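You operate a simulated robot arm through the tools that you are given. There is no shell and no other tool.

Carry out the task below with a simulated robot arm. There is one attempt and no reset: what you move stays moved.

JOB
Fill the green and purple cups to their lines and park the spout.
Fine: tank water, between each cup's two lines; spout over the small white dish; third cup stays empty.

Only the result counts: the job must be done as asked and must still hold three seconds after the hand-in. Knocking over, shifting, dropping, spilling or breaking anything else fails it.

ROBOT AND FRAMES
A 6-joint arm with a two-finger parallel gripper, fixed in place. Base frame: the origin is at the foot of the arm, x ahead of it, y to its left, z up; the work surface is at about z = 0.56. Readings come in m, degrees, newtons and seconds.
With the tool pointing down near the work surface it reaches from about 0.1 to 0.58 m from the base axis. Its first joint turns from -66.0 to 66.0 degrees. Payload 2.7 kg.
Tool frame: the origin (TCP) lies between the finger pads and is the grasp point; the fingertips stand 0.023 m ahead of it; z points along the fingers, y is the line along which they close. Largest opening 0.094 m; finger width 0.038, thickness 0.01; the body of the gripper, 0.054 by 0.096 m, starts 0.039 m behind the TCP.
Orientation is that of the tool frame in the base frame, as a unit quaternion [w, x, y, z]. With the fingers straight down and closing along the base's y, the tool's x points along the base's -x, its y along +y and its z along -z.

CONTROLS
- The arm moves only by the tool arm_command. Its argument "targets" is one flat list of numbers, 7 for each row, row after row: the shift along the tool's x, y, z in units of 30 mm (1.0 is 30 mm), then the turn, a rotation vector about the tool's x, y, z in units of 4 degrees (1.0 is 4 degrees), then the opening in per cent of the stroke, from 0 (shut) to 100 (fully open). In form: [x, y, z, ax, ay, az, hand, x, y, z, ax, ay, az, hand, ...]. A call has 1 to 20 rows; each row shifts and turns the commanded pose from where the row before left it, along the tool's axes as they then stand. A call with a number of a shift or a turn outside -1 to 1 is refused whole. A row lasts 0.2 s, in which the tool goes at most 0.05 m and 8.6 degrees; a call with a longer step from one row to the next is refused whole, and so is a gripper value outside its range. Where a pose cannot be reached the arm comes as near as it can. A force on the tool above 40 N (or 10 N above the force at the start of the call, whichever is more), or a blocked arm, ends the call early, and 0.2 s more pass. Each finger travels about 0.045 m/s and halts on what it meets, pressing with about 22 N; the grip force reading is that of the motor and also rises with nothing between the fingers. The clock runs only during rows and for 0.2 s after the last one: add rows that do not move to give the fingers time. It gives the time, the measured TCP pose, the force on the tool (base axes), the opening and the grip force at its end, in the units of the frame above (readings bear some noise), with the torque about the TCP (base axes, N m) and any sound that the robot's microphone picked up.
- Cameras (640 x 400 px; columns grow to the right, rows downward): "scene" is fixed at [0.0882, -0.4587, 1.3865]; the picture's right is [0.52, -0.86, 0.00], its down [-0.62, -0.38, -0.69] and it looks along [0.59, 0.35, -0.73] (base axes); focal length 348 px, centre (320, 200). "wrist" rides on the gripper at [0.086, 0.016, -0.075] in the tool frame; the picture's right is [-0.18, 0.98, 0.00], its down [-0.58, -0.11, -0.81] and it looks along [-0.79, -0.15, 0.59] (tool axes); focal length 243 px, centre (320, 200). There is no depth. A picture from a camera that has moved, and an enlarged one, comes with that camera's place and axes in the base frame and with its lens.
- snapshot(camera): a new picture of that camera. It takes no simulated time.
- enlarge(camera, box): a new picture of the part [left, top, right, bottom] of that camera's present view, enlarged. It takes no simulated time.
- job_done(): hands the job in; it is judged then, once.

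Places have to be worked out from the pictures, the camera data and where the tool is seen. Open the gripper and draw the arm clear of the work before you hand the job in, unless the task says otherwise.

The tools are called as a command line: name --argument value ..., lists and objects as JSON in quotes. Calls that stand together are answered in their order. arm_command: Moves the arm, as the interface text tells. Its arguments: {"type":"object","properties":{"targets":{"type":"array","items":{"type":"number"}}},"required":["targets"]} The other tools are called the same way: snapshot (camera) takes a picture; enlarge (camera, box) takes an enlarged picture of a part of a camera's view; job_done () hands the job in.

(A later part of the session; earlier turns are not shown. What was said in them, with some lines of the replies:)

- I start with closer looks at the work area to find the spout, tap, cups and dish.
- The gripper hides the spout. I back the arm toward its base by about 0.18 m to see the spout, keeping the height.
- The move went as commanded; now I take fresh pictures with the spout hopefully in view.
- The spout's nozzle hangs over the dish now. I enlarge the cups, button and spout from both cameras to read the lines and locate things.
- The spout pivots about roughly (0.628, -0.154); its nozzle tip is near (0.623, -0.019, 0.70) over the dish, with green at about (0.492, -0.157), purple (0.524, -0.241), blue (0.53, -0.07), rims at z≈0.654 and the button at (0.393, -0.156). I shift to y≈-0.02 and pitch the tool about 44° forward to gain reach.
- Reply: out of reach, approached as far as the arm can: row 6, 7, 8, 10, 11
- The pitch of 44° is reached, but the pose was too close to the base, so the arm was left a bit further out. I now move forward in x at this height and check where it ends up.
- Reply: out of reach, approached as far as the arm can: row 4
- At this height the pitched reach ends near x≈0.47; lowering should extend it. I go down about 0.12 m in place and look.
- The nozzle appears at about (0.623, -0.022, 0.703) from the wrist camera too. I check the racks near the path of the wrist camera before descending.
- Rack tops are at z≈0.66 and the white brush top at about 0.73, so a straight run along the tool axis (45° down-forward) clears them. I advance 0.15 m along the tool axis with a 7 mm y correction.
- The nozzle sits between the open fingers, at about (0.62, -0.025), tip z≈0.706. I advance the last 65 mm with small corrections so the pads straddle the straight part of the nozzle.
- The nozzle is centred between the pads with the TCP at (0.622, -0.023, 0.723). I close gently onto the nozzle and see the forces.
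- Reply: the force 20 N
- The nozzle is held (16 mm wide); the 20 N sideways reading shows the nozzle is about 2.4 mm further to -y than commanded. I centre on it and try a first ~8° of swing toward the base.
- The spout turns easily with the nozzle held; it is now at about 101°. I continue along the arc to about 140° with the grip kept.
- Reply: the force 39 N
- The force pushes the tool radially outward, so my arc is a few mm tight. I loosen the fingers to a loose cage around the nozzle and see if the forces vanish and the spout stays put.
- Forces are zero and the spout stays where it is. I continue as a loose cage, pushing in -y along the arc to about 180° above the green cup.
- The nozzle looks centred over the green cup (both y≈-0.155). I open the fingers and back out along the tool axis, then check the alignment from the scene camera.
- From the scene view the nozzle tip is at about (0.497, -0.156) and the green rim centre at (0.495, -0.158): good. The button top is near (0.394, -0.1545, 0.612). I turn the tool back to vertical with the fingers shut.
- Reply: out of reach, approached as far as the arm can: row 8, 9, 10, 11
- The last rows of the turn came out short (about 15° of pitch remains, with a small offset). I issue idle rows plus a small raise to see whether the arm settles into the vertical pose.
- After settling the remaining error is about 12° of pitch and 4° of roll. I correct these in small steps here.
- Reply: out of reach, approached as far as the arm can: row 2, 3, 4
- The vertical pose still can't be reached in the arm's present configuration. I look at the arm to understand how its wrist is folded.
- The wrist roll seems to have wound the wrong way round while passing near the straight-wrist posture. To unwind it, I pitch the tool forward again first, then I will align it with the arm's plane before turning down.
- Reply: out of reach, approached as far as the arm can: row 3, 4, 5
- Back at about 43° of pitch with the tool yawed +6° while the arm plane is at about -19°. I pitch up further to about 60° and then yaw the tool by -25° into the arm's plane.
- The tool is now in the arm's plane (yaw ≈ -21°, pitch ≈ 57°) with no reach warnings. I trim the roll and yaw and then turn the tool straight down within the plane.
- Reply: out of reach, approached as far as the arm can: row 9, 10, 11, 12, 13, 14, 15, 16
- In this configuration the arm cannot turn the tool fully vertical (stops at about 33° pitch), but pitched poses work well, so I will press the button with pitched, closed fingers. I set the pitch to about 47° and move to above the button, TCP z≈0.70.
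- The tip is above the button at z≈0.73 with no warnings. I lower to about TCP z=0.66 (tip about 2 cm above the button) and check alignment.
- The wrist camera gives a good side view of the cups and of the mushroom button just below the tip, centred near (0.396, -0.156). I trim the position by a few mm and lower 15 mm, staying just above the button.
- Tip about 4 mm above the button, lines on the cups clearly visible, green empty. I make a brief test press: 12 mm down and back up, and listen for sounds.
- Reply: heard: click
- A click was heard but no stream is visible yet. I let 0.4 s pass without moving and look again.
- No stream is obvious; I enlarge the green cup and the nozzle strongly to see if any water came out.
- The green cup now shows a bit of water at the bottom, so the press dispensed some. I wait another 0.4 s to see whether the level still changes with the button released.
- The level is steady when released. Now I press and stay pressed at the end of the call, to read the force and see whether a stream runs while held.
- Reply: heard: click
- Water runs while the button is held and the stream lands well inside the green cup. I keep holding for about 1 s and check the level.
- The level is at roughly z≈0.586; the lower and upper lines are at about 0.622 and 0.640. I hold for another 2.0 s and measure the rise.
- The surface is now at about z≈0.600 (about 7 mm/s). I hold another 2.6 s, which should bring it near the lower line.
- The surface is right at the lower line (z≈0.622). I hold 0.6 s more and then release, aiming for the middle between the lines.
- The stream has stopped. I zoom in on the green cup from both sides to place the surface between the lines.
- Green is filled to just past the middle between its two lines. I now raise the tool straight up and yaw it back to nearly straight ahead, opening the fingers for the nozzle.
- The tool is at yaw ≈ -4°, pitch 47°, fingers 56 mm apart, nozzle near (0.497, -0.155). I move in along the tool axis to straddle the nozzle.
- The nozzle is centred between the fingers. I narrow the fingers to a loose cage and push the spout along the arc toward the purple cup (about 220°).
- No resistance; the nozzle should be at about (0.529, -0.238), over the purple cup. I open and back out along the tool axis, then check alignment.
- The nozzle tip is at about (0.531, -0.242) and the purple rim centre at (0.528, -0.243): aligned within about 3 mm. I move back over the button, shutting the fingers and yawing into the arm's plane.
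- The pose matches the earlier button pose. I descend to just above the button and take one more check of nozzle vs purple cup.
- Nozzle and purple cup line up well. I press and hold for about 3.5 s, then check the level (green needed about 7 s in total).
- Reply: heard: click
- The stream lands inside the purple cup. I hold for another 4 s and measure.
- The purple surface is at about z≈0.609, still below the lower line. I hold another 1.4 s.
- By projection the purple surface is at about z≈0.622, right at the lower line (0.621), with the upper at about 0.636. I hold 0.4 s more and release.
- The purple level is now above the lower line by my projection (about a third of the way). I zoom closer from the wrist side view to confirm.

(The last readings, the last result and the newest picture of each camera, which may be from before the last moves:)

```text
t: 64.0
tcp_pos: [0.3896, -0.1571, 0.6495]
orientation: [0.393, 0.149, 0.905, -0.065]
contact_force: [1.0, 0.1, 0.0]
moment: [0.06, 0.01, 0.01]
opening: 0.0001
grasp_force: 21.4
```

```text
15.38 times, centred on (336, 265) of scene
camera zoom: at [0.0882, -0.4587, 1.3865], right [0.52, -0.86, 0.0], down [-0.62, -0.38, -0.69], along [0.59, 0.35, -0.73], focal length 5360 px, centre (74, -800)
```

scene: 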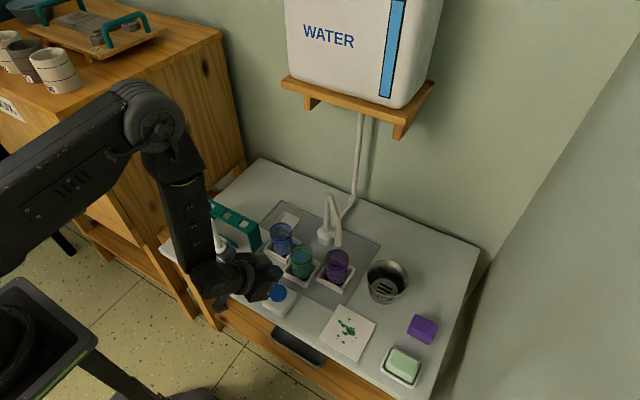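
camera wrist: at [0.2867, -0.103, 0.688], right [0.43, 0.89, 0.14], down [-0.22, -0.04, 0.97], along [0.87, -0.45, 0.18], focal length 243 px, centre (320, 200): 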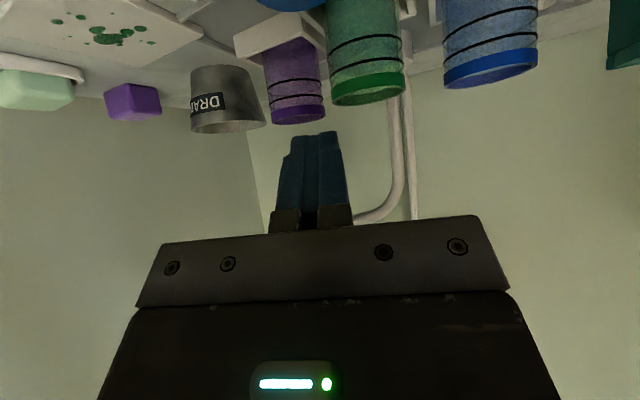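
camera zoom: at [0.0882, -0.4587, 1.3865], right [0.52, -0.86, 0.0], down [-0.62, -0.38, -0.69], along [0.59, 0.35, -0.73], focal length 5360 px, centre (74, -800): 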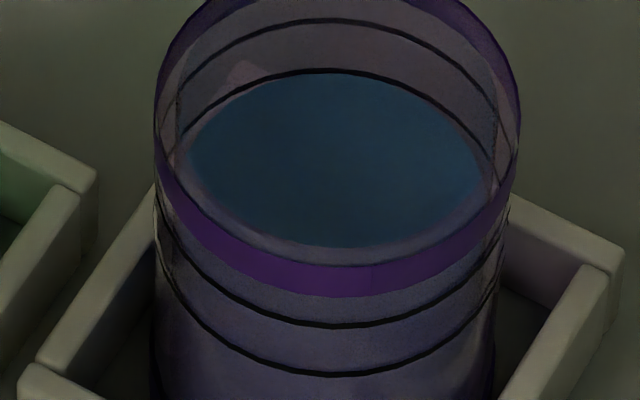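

Purple is roughly 25–35 % of the way between its lines. I add one very short press (about 0.3 s) to bring it nearer the middle.

arm_command --targets '[0.195, 0, 0.182, 0, 0, 0, 0, 0.183, 0, 0.17, 0, 0, 0, 0, -0.39, 0, -0.363, 0, 0, 0, 0, 0, 0, 0, 0, 0, 0, 0]'

enlarge --camera "wrist" --box '[278, 110, 308, 144]'

enlarge --camera "scene" --box '[325, 245, 347, 271]'

```text
t: 65.0
tcp_pos: [0.3898, -0.1566, 0.6487]
orientation: [0.394, 0.149, 0.905, -0.064]
contact_force: [1.2, -0.6, -0.4]
moment: [0.02, 0.02, 0.01]
opening: 0.0
grasp_force: 22.1
heard: click
```

```text
11.76 times, centred on (293, 127) of wrist
camera zoom: at [0.2868, -0.1052, 0.6365], right [0.43, 0.89, 0.14], down [-0.22, -0.04, 0.97], along [0.87, -0.45, 0.18], focal length 2854 px, centre (638, 1059)
```

zoom: 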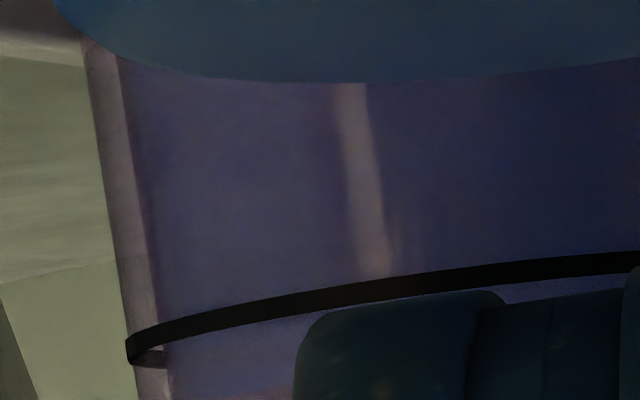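

```text
15.38 times, centred on (336, 258) of scene
camera zoom: at [0.0882, -0.4587, 1.3865], right [0.52, -0.86, 0.0], down [-0.62, -0.38, -0.69], along [0.59, 0.35, -0.73], focal length 5360 px, centre (74, -692)
```

zoom: 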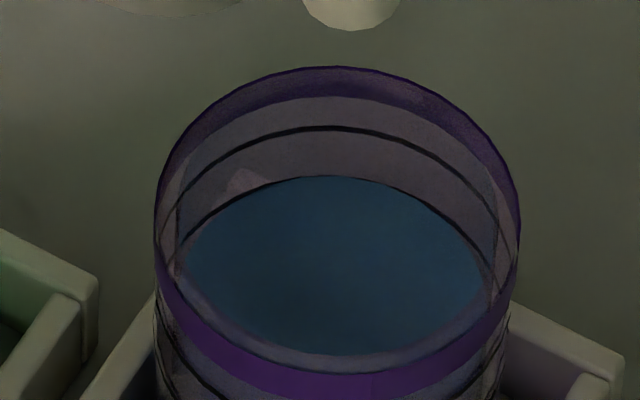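

Purple is now close to the middle of its band and the stream is off. I raise the tool, open the fingers, yaw forward and move to the approach line behind the nozzle at purple.

arm_command --targets '[-0.926, 0, -0.864, 0, 0, 0, 0, -0.926, 0, -0.864, 0, 0, 0, 0, -0.926, 0, -0.864, 0, 0, 0, 20, -0.926, 0, -0.864, 0, 0, 0, 40, 0, 0, 0, -0.68, 0, -0.634, 55, 0, 0, 0, -0.68, 0, -0.634, 60, 0, 0, 0, -0.68, 0, -0.634, 60, 0, 0, 0, -0.68, 0, -0.634, 60, -0.437, -0.853, 0.403, 0, 0, 0, 60, -0.437, -0.853, 0.403, 0, 0, 0, 60, -0.437, -0.853, 0.403, 0, 0, 0, 60, 0, 0, 0, 0, 0, 0, 60]'

snapshot --camera "wrist"

snapshot --camera "scene"

```text
t: 67.6
tcp_pos: [0.4381, -0.2373, 0.8045]
orientation: [0.398, 0.03, 0.917, -0.013]
contact_force: [0.2, -0.2, -0.1]
moment: [0.0, 0.01, 0.02]
opening: 0.0565
grasp_force: 0.3
```

```text
taken
camera wrist: at [0.3251, -0.2136, 0.7919], right [0.19, 0.97, 0.13], down [-0.2, -0.1, 0.97], along [0.96, -0.21, 0.18], focal length 243 px, centre (320, 200)
```

wrist: 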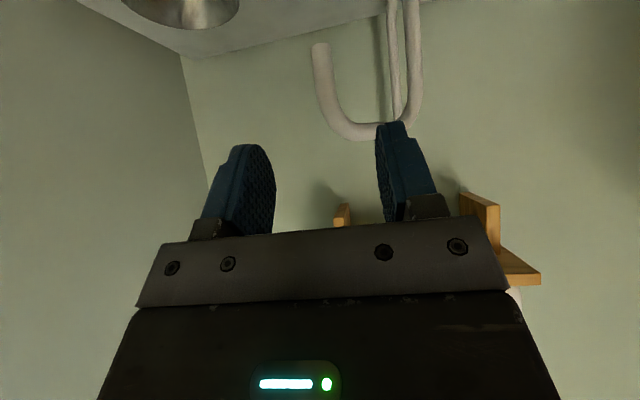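

```text
taken
```

scene: 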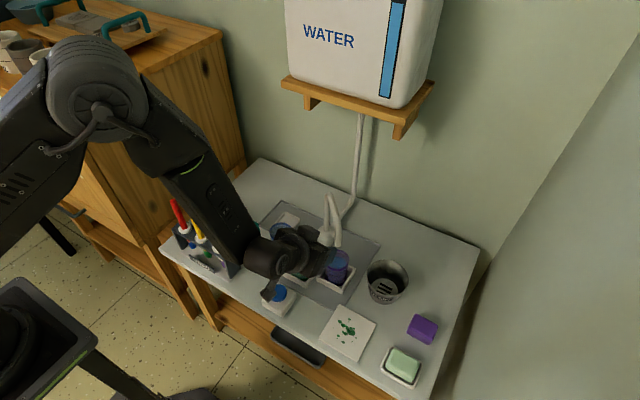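

The nozzle is at about (0.5305, -0.241). I move in along the tool axis so the fingers straddle it.

arm_command --targets '[0.006, 0.013, 0.8, 0, 0, 0, 60, 0.006, 0.013, 0.8, 0, 0, 0, 60, 0.006, 0.013, 0.8, 0, 0, 0, 60, 0.006, 0.013, 0.8, 0, 0, 0, 60, 0.006, 0.013, 0.8, 0, 0, 0, 60, 0, 0, 0, 0, 0, 0, 60]'

snapshot --camera "wrist"

```text
t: 69.0
tcp_pos: [0.5249, -0.241, 0.7225]
orientation: [0.4, 0.03, 0.916, -0.013]
contact_force: [0.1, 0.0, -0.4]
moment: [0.0, 0.01, 0.01]
opening: 0.0565
grasp_force: 0.0
```

```text
taken
camera wrist: at [0.4124, -0.2164, 0.7108], right [0.19, 0.97, 0.14], down [-0.2, -0.1, 0.97], along [0.96, -0.21, 0.18], focal length 243 px, centre (320, 200)
```

wrist: 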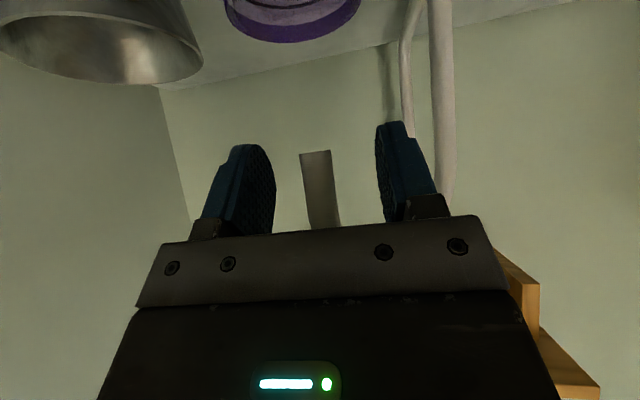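

The nozzle is centred between the fingers again. I cage it and push back in +y along the arc, first to about 180°.

arm_command --targets '[0, 0, 0, 0, 0, 0, 40, 0, 0, 0, 0, 0, 0, 24, 0, 0, 0, 0, 0, 0, 24, 0.218, 0.456, -0.234, 0, 0, 0, 24, 0.152, 0.303, -0.163, 0, 0, 0, 24, 0.136, 0.326, -0.146, 0, 0, 0, 24, 0.1135, 0.34, -0.122, 0, 0, 0, 24, 0.095, 0.356, -0.102, 0, 0, 0, 24, 0.07, 0.363, -0.076, 0, 0, 0, 24, 0.05, 0.37, -0.054, 0, 0, 0, 24, 0.027, 0.376, -0.029, 0, 0, 0, 24, 0, 0, 0, 0, 0, 0, 24]'

snapshot --camera "wrist"

```text
t: 71.6
tcp_pos: [0.4934, -0.1493, 0.7227]
orientation: [0.4, 0.03, 0.916, -0.013]
contact_force: [-0.1, -1.6, -0.1]
moment: [0.0, 0.02, 0.03]
opening: 0.0227
grasp_force: 0.1
```

```text
taken
camera wrist: at [0.3805, -0.1264, 0.711], right [0.19, 0.97, 0.13], down [-0.2, -0.1, 0.97], along [0.96, -0.21, 0.18], focal length 243 px, centre (320, 200)
```

wrist: 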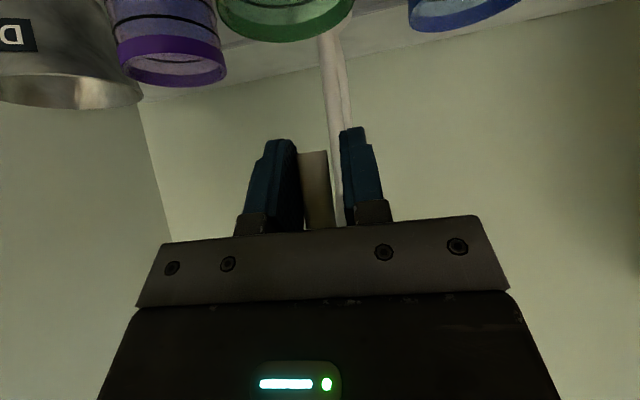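

Smooth so far, the nozzle follows against the left finger. I continue from 180° to about 140°.

arm_command --targets '[0.005, 0.38, -0.005, 0, 0, 0, 24, -0.018, 0.376, 0.02, 0, 0, 0, 24, -0.039, 0.373, 0.041, 0, 0, 0, 24, -0.064, 0.37, 0.068, 0, 0, 0, 24, -0.082, 0.36, 0.088, 0, 0, 0, 24, -0.107, 0.343, 0.115, 0, 0, 0, 24, -0.125, 0.333, 0.134, 0, 0, 0, 24, -0.143, 0.316, 0.154, 0, 0, 0, 24, 0, 0, 0, 0, 0, 0, 24]'

snapshot --camera "wrist"

snapshot --camera "scene"

```text
t: 73.6
tcp_pos: [0.5236, -0.067, 0.7236]
orientation: [0.399, 0.03, 0.917, -0.013]
contact_force: [0.1, -0.1, 0.0]
moment: [0.02, 0.01, 0.0]
opening: 0.0228
grasp_force: 0.1
```

```text
taken
camera wrist: at [0.4108, -0.0435, 0.7109], right [0.19, 0.97, 0.13], down [-0.2, -0.1, 0.97], along [0.96, -0.21, 0.18], focal length 243 px, centre (320, 200)
```

wrist: 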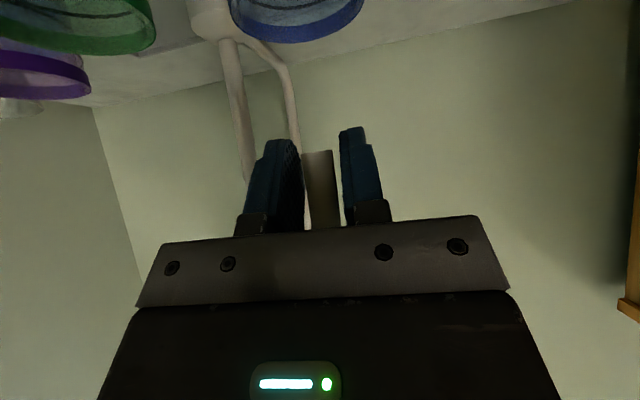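

```text
taken
```

scene: 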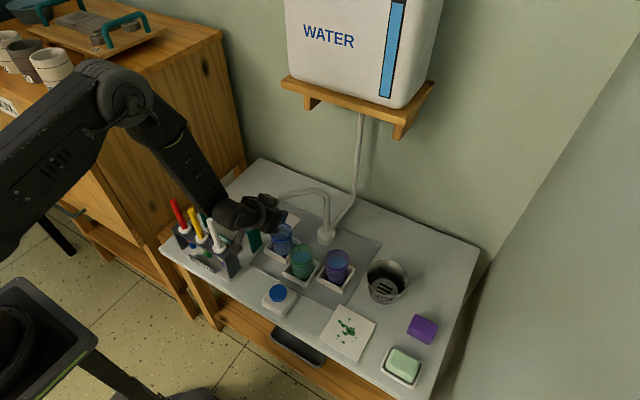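

At about 140° now, no forces. From here I need to pull in x as well, so I close the grip on the nozzle and read the forces.

arm_command --targets '[0, 0, 0, 0, 0, 0, 15, 0, 0, 0, 0, 0, 0, 10, 0, 0, 0, 0, 0, 0, 10]'

```text
t: 74.4
tcp_pos: [0.5247, -0.0666, 0.7236]
orientation: [0.4, 0.03, 0.916, -0.013]
contact_force: [0.3, -0.9, -0.7]
moment: [0.91, -0.12, 0.04]
opening: 0.0159
grasp_force: 44.7
```

Gripped with no side load, so the spout self-centred at about 137°. I follow the arc to about 117° and read the forces.

arm_command --targets '[-0.179, 0.293, 0.193, 0, 0, 0, 10, -0.188, 0.263, 0.203, 0, 0, 0, 10, -0.204, 0.233, 0.22, 0, 0, 0, 10, -0.213, 0.207, 0.229, 0, 0, 0, 10, 0, 0, 0, 0, 0, 0, 10]'

snapshot --camera "wrist"

```text
t: 75.6
tcp_pos: [0.5601, -0.0401, 0.7223]
orientation: [0.401, 0.029, 0.915, -0.013]
contact_force: [0.6, -1.5, 9.5]
moment: [1.11, -0.62, -0.13]
opening: 0.0159
grasp_force: 45.0
```

```text
taken
camera wrist: at [0.448, -0.0167, 0.7104], right [0.19, 0.97, 0.14], down [-0.2, -0.1, 0.97], along [0.96, -0.21, 0.18], focal length 243 px, centre (320, 200)
```

wrist: 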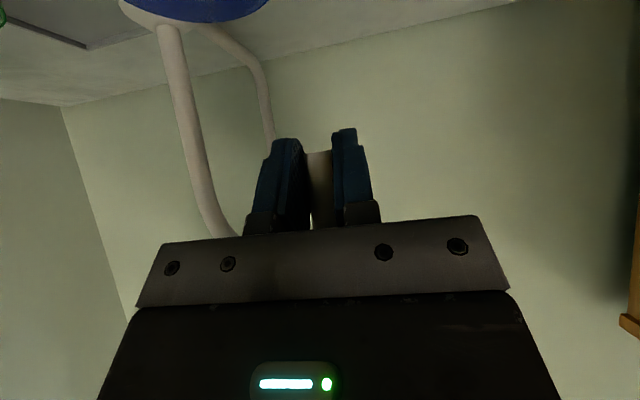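

Low forces; now at about 117°. I continue along the arc to about 97°.

arm_command --targets '[-0.229, 0.18, 0.246, 0, 0, 0, 10, -0.238, 0.15, 0.256, 0, 0, 0, 10, -0.245, 0.117, 0.264, 0, 0, 0, 10, -0.252, 0.087, 0.271, 0, 0, 0, 10, 0, 0, 0, 0, 0, 0, 10]'

snapshot --camera "wrist"

enlarge --camera "scene" --box '[220, 140, 360, 250]'

```text
t: 76.8
tcp_pos: [0.6057, -0.0268, 0.7215]
orientation: [0.4, 0.031, 0.916, -0.014]
contact_force: [-0.9, 1.0, 10.4]
moment: [1.38, -0.54, -0.04]
opening: 0.0156
grasp_force: 44.7
```

```text
taken
camera wrist: at [0.4919, -0.0028, 0.7098], right [0.19, 0.97, 0.14], down [-0.2, -0.1, 0.97], along [0.96, -0.21, 0.18], focal length 243 px, centre (320, 200)
```

wrist: 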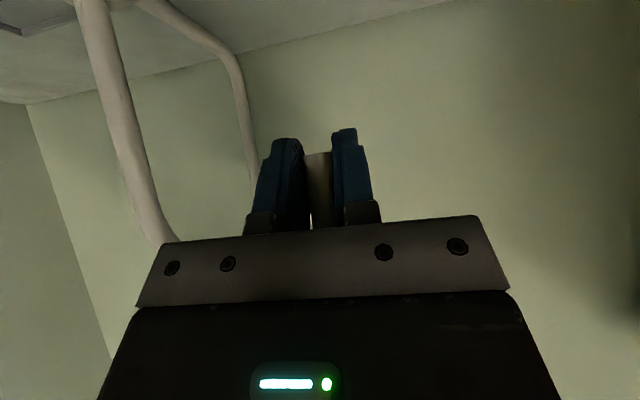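

```text
3.64 times, centred on (290, 195) of scene
camera zoom: at [0.088, -0.4588, 1.3865], right [0.52, -0.86, 0.0], down [-0.62, -0.38, -0.69], along [0.59, 0.35, -0.73], focal length 1267 px, centre (429, 218)
```

zoom: 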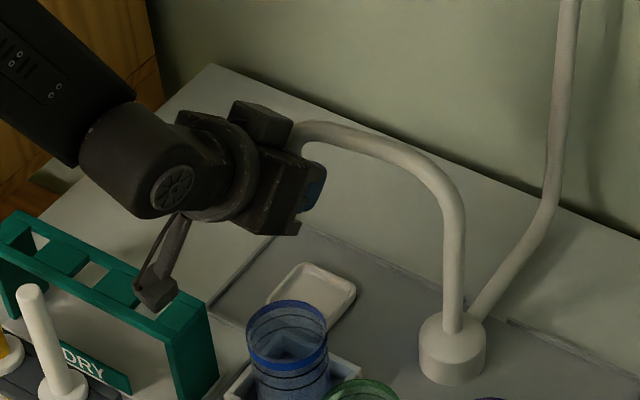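

At about 97° now with low forces. I do the last 6° to bring the nozzle over the dish.

arm_command --targets '[-0.153, 0.04, 0.165, 0, 0, 0, 10, -0.153, 0.025, 0.165, 0, 0, 0, 10, 0, 0, 0, 0, 0, 0, 10]'

enlarge --camera "scene" --box '[220, 140, 360, 250]'

snapshot --camera "wrist"

```text
t: 77.6
tcp_pos: [0.6187, -0.0251, 0.7211]
orientation: [0.4, 0.029, 0.916, -0.012]
contact_force: [-1.3, 6.5, 8.9]
moment: [1.39, -0.43, -0.09]
opening: 0.0162
grasp_force: 44.8
```

```text
3.64 times, centred on (290, 195) of scene
camera zoom: at [0.088, -0.4587, 1.3865], right [0.52, -0.86, 0.0], down [-0.62, -0.38, -0.69], along [0.59, 0.35, -0.73], focal length 1267 px, centre (429, 218)
```

zoom: 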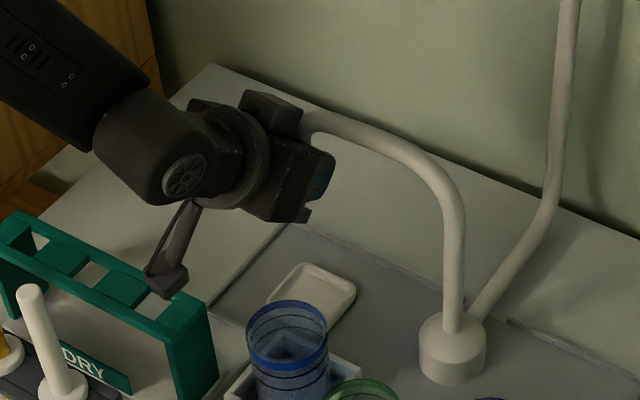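

```text
taken
camera wrist: at [0.505, -0.0018, 0.7097], right [0.19, 0.97, 0.13], down [-0.2, -0.1, 0.97], along [0.96, -0.21, 0.18], focal length 243 px, centre (320, 200)
```

wrist: 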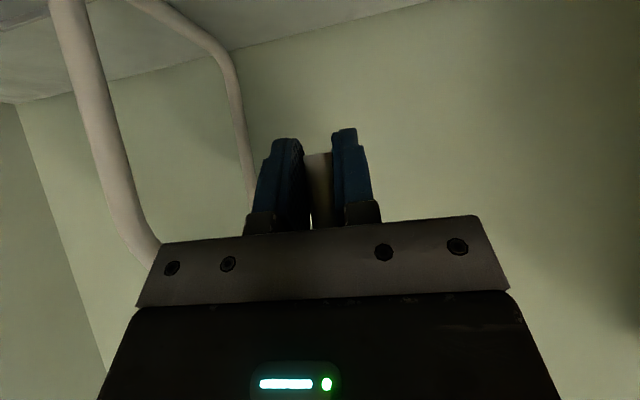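

The spout is back at about 91°, looking like the original position. I open the fingers and back out along the tool axis, then check against the dish.

arm_command --targets '[0, 0, 0, 0, 0, 0, 25, 0, 0, 0, 0, 0, 0, 45, 0, 0, 0, 0, 0, 0, 70, 0, 0, 0, 0, 0, 0, 70, 0, 0, -0.7, 0, 0, 0, 70, 0, 0, -1, 0, 0, 0, 70, 0, 0, -1, 0, 0, 0, 70, 0, 0, -1, 0, 0, 0, 70, 0, 0, -1, 0, 0, 0, 70, 0, 0, -1, 0, 0, 0, 70, 0, 0, -1, 0, 0, 0, 70, 0, 0, 0, 0, 0, 0, 70]'

snapshot --camera "scene"

enlarge --camera "scene" --box '[240, 160, 400, 260]'

snapshot --camera "wrist"

```text
t: 80.2
tcp_pos: [0.4718, -0.0169, 0.8598]
orientation: [0.399, 0.03, 0.916, -0.013]
contact_force: [0.3, 0.5, -0.3]
moment: [0.01, 0.03, -0.02]
opening: 0.0658
grasp_force: 0.0
```

```text
taken
```

scene: 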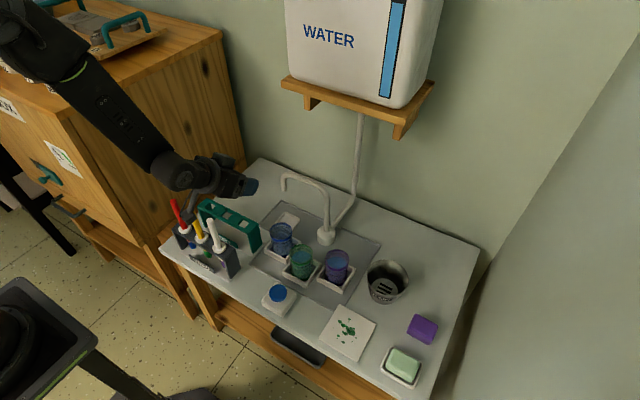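

```text
4.00 times, centred on (320, 210) of scene
camera zoom: at [0.0882, -0.4587, 1.3865], right [0.52, -0.86, 0.0], down [-0.62, -0.38, -0.69], along [0.59, 0.35, -0.73], focal length 1394 px, centre (320, 160)
```

zoom: 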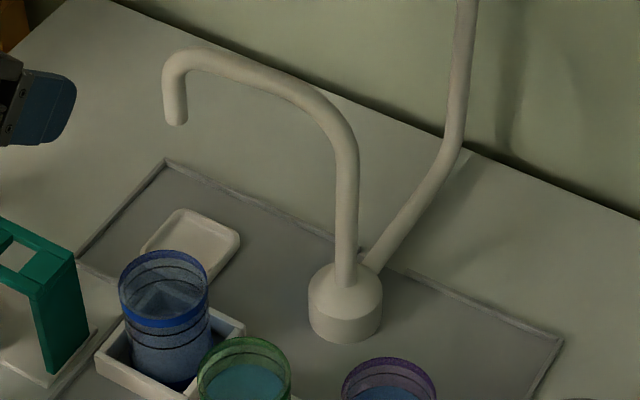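

```text
taken
camera wrist: at [0.3584, 0.007, 0.8478], right [0.19, 0.97, 0.14], down [-0.2, -0.1, 0.97], along [0.96, -0.21, 0.18], focal length 243 px, centre (320, 200)
```

wrist: 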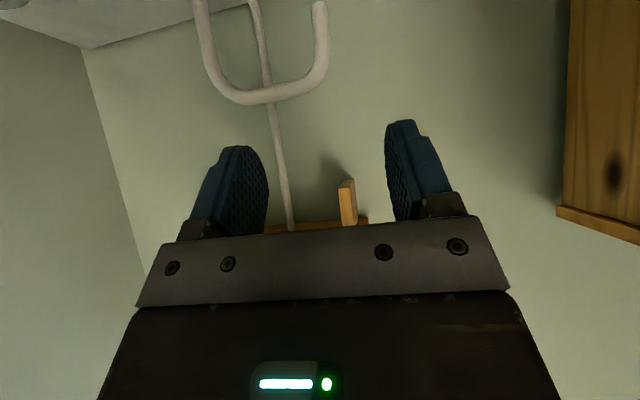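

The nozzle tip is at exactly the same picture position as at the start, over the dish. I raise the arm a bit further clear with the gripper open and check the levels of all cups.

arm_command --targets '[-0.733, 0, -0.681, 0, 0, 0, 90, -0.733, 0, -0.681, 0, 0, 0, 100, -0.733, 0, -0.681, 0, 0, 0, 100, 0, 0, 0, 0, 0, 0, 100, 0, 0, 0, 0, 0, 0, 100]'

enlarge --camera "scene" --box '[255, 215, 365, 300]'

enlarge --camera "scene" --box '[292, 240, 316, 268]'

enlarge --camera "scene" --box '[325, 245, 347, 271]'

enlarge --camera "scene" --box '[268, 218, 296, 250]'

```text
t: 81.4
tcp_pos: [0.4701, -0.0154, 0.95]
orientation: [0.4, 0.029, 0.916, -0.013]
contact_force: [-0.7, -0.3, -0.2]
moment: [0.02, 0.04, 0.0]
opening: 0.0941
grasp_force: 0.1
```

```text
4.71 times, centred on (310, 258) of scene
camera zoom: at [0.0882, -0.4587, 1.3865], right [0.52, -0.86, 0.0], down [-0.62, -0.38, -0.69], along [0.59, 0.35, -0.73], focal length 1640 px, centre (367, -71)
```

zoom: 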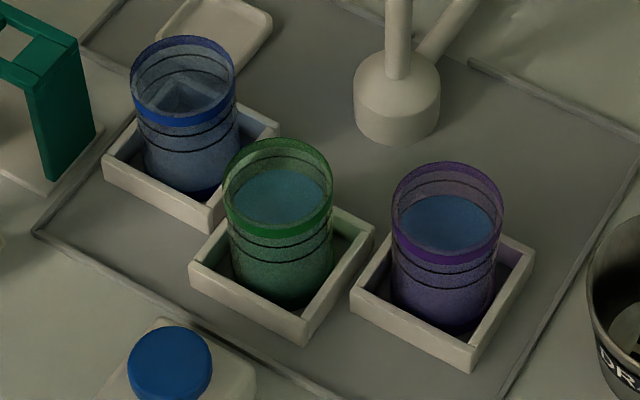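

```text
14.29 times, centred on (304, 254) of scene
camera zoom: at [0.0882, -0.4587, 1.3865], right [0.52, -0.86, 0.0], down [-0.62, -0.38, -0.69], along [0.59, 0.35, -0.73], focal length 4977 px, centre (549, -571)
```

zoom: 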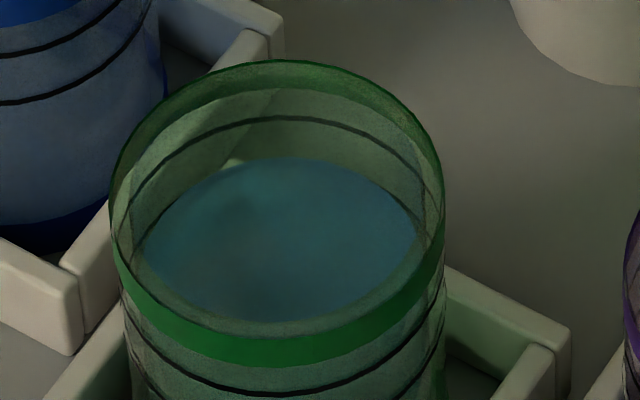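

```text
15.38 times, centred on (336, 258) of scene
camera zoom: at [0.0882, -0.4587, 1.3865], right [0.52, -0.86, 0.0], down [-0.62, -0.38, -0.69], along [0.59, 0.35, -0.73], focal length 5360 px, centre (74, -692)
```

zoom: 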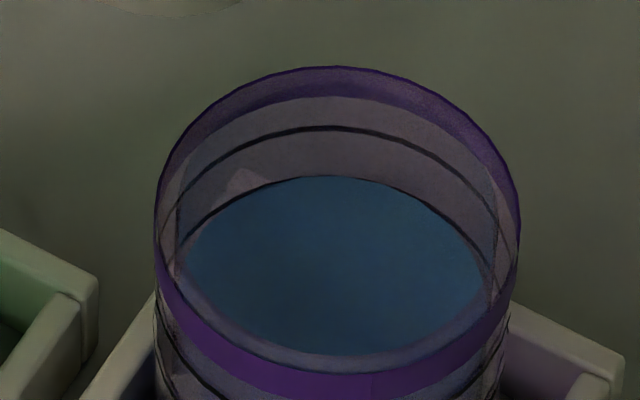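

```text
12.50 times, centred on (282, 234) of scene
camera zoom: at [0.0882, -0.4587, 1.3865], right [0.52, -0.86, 0.0], down [-0.62, -0.38, -0.69], along [0.59, 0.35, -0.73], focal length 4355 px, centre (795, -225)
```

zoom: 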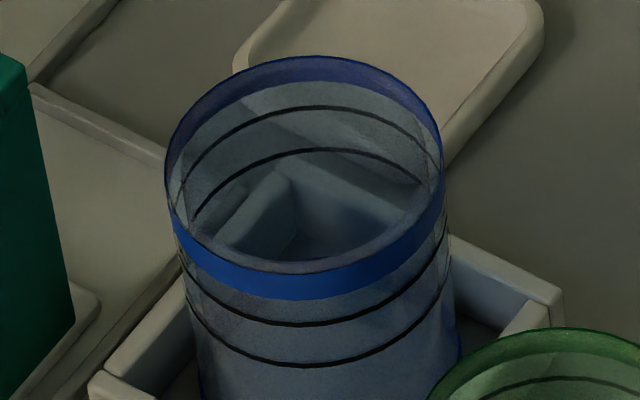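

Green and purple both sit between their two lines, the blue cup is empty, nothing is spilled or shifted, the nozzle is over the dish, and the open gripper is well clear. I hand the job in.

job_done

```text
The job is handed in.
```

I filled the green and purple cups from the tank, parked the spout back over the small white dish, and handed the job in. No verdict has come back yet.

- **Green cup:** the water sits about halfway between its two lines.
- **Purple cup:** the water sits a little under halfway between its lines. It was nearer the lower line at first, so I added one very short extra press.
- **Blue cup:** it stayed empty.
- **Spout:** the nozzle tip is at the same spot in the scene picture as before I moved it, which is over the dish.
- **Surroundings:** I saw no spills and nothing shifted. The gripper is open and well clear of the table.

The levels are estimates from the scene and wrist pictures, good to roughly 1–2 mm. The lines are about 15 mm apart, so both cups have room to spare.
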